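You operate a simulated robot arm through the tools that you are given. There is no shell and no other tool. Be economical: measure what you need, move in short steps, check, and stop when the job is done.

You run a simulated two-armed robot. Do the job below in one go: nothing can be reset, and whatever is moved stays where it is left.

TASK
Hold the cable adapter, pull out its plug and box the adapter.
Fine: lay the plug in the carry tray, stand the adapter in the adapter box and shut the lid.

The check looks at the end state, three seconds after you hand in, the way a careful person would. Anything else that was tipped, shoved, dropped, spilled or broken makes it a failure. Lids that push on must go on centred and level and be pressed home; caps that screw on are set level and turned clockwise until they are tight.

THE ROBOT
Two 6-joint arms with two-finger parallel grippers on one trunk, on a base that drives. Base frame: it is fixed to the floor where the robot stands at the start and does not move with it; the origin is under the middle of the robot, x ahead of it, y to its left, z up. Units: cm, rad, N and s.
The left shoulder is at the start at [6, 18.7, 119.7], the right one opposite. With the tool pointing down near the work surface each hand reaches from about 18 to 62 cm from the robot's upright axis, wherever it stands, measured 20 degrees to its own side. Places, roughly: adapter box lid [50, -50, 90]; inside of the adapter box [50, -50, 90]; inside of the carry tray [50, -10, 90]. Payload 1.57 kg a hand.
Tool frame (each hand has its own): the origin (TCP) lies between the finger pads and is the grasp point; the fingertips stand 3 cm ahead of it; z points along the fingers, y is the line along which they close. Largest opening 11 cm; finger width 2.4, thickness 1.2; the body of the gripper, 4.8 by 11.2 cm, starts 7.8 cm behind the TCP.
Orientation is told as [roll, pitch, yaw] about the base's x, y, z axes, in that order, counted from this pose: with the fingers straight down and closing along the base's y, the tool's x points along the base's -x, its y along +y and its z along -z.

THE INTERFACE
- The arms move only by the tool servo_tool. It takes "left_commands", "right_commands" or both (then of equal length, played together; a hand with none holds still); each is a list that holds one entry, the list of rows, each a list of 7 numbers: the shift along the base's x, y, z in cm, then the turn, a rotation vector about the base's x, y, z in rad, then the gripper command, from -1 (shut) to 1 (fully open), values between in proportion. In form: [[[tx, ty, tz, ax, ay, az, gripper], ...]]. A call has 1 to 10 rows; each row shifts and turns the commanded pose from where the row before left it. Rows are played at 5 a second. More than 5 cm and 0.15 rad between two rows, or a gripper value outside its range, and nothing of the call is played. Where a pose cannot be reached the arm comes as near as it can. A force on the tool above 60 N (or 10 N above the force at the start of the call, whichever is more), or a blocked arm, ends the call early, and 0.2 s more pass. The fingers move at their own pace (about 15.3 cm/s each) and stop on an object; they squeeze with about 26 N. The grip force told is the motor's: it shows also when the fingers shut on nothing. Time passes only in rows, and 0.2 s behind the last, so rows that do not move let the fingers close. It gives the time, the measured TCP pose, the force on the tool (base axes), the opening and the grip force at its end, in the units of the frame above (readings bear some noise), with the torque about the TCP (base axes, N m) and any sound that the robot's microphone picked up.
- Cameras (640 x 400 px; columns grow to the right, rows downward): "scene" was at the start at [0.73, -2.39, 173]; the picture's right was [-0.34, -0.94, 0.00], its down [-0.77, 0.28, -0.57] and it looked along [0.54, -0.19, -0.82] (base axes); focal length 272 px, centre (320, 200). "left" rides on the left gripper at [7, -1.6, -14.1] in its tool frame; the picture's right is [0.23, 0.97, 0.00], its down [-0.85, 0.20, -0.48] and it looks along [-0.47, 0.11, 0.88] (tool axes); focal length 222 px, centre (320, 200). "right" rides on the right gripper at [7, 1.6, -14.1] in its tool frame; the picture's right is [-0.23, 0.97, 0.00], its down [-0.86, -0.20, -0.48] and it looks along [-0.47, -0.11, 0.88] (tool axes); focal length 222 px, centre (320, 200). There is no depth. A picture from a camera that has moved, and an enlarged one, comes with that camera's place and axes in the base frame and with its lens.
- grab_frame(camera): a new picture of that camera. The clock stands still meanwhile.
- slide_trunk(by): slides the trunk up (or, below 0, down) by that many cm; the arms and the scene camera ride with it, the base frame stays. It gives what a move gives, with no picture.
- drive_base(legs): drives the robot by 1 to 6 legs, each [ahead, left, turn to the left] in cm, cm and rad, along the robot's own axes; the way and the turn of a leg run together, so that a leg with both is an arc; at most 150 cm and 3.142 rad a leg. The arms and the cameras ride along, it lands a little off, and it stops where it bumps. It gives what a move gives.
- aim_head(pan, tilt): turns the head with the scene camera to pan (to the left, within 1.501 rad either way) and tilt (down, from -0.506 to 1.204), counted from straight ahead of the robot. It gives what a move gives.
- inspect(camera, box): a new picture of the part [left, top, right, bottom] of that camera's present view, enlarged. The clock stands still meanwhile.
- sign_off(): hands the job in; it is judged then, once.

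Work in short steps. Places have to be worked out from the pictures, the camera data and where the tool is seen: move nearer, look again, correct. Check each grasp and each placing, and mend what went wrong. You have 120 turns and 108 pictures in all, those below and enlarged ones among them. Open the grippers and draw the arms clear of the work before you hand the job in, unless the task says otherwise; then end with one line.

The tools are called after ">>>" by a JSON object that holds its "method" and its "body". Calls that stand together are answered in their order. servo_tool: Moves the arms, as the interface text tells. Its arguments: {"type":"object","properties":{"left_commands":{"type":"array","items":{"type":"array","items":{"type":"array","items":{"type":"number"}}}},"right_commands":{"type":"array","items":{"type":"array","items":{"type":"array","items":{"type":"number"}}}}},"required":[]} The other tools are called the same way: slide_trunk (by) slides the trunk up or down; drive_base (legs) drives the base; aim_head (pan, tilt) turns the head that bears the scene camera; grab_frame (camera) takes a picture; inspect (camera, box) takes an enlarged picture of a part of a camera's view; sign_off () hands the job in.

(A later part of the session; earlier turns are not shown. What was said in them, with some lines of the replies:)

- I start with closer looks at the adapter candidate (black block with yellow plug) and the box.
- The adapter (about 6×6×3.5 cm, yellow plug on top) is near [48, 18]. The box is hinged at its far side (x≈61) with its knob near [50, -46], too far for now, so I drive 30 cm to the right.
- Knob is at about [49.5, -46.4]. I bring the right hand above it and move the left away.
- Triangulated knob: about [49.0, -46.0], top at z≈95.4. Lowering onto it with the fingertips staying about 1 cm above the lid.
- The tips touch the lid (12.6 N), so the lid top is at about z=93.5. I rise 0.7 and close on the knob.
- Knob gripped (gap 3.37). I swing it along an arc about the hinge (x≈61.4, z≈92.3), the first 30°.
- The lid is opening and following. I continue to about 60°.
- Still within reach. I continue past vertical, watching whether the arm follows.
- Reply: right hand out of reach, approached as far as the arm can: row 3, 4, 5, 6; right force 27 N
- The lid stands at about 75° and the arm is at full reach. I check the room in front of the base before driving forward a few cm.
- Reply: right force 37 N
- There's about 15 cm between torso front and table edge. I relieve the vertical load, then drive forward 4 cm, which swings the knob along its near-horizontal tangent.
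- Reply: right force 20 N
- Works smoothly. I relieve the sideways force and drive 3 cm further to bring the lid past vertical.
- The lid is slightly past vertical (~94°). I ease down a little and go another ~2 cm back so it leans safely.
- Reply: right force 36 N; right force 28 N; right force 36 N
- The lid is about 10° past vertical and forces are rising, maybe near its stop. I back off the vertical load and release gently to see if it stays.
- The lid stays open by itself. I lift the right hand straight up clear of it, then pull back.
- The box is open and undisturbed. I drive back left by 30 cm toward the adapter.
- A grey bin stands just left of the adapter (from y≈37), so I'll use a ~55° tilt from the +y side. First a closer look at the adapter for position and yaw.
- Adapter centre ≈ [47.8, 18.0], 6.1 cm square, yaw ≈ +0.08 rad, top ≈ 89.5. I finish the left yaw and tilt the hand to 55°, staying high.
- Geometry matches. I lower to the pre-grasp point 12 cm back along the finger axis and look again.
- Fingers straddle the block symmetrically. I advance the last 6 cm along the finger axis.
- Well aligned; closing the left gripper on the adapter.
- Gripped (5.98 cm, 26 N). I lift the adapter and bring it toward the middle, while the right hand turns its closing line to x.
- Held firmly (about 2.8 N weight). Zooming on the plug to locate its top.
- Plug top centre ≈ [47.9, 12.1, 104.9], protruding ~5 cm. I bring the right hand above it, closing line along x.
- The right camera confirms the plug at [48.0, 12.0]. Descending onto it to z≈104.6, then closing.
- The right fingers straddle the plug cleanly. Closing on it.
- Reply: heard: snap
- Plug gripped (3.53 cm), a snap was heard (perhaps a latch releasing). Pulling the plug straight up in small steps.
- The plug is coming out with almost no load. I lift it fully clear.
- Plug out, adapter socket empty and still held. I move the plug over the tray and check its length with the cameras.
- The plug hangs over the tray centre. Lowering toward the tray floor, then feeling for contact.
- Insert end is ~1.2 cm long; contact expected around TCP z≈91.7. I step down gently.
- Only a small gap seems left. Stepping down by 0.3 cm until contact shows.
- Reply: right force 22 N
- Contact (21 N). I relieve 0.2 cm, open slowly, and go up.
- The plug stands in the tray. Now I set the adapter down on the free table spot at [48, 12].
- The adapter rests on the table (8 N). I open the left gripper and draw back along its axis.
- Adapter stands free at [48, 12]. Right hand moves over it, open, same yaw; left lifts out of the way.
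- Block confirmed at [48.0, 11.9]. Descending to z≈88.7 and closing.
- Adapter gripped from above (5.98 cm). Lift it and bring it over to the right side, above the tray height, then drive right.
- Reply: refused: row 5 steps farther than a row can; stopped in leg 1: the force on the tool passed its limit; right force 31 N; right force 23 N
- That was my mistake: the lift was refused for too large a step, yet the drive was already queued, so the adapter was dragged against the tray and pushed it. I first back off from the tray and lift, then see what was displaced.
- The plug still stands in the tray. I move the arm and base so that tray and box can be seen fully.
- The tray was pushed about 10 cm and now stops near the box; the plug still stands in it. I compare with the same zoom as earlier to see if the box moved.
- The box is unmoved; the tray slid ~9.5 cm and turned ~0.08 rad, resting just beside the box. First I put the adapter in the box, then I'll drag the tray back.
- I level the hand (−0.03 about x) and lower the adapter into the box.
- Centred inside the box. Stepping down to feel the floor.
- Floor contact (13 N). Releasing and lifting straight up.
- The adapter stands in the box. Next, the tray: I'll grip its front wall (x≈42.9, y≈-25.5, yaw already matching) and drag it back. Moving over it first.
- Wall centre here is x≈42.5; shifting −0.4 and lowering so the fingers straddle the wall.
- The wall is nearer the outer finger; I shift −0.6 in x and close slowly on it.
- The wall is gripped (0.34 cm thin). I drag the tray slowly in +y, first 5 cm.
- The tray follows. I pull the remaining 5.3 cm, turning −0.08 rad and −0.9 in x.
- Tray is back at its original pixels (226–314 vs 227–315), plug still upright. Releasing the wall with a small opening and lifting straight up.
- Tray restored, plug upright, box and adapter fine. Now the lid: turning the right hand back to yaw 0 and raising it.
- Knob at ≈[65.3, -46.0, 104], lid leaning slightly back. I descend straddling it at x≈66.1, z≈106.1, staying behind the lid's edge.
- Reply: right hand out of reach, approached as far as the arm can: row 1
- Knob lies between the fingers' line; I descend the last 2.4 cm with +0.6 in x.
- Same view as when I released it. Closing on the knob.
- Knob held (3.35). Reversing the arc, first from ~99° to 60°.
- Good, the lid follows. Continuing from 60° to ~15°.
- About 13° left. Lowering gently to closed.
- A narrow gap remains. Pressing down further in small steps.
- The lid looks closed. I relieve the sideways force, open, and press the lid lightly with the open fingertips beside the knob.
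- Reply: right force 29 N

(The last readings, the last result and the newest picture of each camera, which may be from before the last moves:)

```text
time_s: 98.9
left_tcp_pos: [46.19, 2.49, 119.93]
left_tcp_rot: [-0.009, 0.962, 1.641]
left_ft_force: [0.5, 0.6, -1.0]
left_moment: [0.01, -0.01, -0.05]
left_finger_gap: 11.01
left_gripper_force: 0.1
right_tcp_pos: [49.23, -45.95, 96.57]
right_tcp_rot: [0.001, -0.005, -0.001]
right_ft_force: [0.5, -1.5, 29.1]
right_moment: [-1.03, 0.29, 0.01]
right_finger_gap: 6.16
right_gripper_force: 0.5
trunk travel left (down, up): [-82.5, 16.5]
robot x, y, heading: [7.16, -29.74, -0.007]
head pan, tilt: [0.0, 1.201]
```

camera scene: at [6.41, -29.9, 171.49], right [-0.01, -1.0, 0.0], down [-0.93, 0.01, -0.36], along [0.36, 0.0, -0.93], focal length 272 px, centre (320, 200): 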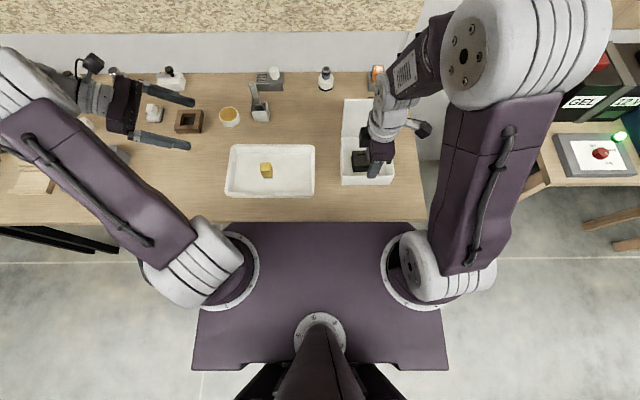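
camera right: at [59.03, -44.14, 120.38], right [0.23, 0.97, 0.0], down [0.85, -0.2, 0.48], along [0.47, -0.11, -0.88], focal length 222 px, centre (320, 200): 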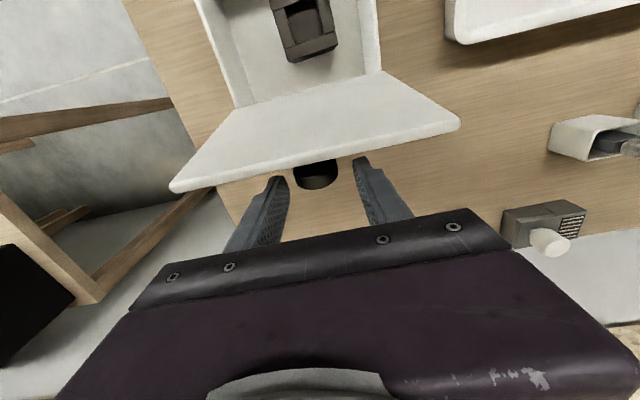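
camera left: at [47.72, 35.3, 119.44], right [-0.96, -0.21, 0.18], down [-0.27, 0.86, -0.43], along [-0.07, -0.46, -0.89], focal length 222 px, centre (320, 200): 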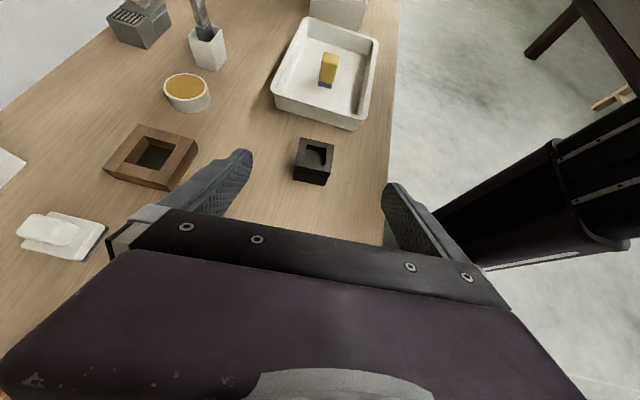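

Pressed with 29 N at the same height as the originally closed lid (z≈96.55). Lifting away and retracting.

>>> {"method": "servo_tool", "body": {"right_commands": [[[0, 0, 1, 0, 0, 0, 0.3], [0, 0, 3, 0, 0, 0, 0.3], [0, 0, 4, 0, 0, 0, 0.3], [0, 0, 4, 0, 0, 0, 0.3], [0, 0, 4, 0, 0, 0, 0.3], [-3, -3, 2, 0, 0, 0, 0.3], [-3, -3, 0, 0, 0, 0, 0.3], [-3, -3, 0, 0, 0, 0, 0.3], [-3, -3, 0, 0, 0, 0, 0.3]]]}}

>>> {"method": "grab_frame", "body": {"camera": "scene"}}

>>> {"method": "inspect", "body": {"camera": "scene", "box": [220, 90, 420, 210]}}

>>> {"method": "grab_frame", "body": {"camera": "left"}}

```text
time_s: 100.9
left_tcp_pos: [46.29, 2.4, 119.92]
left_tcp_rot: [-0.006, 0.959, 1.643]
left_ft_force: [-0.3, 0.5, 0.8]
left_moment: [0.01, -0.05, 0.01]
left_finger_gap: 11.0
left_gripper_force: 0.1
right_tcp_pos: [37.21, -57.95, 114.52]
right_tcp_rot: [0.004, -0.001, 0.0]
right_ft_force: [0.1, 0.7, -0.5]
right_moment: [-0.01, 0.01, 0.02]
right_finger_gap: 7.16
right_gripper_force: 0.0
trunk travel left (down, up): [-82.5, 16.5]
robot x, y, heading: [6.56, -29.93, -0.011]
head pan, tilt: [0.0, 1.201]
```

```text
19 pictures are left
camera scene: at [6.19, -29.83, 171.49], right [-0.01, -1.0, 0.0], down [-0.93, 0.01, -0.36], along [0.36, 0.0, -0.93], focal length 272 px, centre (320, 200)
```

scene: 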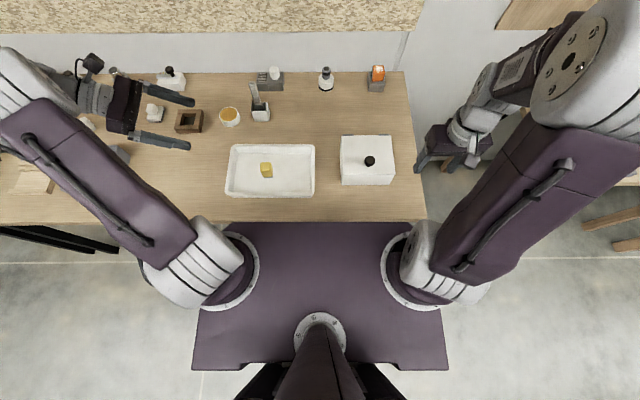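

```text
3.20 times, centred on (320, 150) of scene
camera zoom: at [6.19, -29.83, 171.49], right [-0.01, -1.0, 0.0], down [-0.93, 0.01, -0.36], along [0.36, 0.0, -0.93], focal length 869 px, centre (320, 360)
```

zoom: 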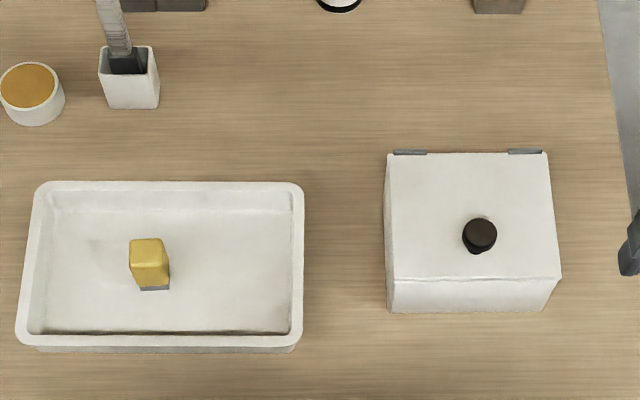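

```text
17 pictures are left
camera left: at [47.3, 10.0, 133.69], right [-0.96, -0.21, 0.18], down [-0.27, 0.86, -0.43], along [-0.07, -0.46, -0.89], focal length 222 px, centre (320, 200)
```

left: 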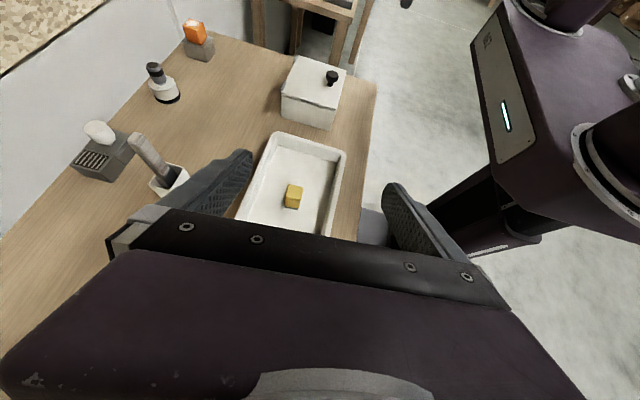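

The lid is shut flush, the plug stands in the tray, the tray is back in place, and both grippers are open and clear. Handing in.

>>> {"method": "sign_off", "body": {}}

```text
The job is handed in.
```

The job is handed in: the plug is in the carry tray, the adapter stands in the adapter box and the lid is shut. By mistake I shoved the tray about 10 cm towards the box on the way. I dragged it back to within a few millimetres, with the plug still upright, and the box did not visibly move.
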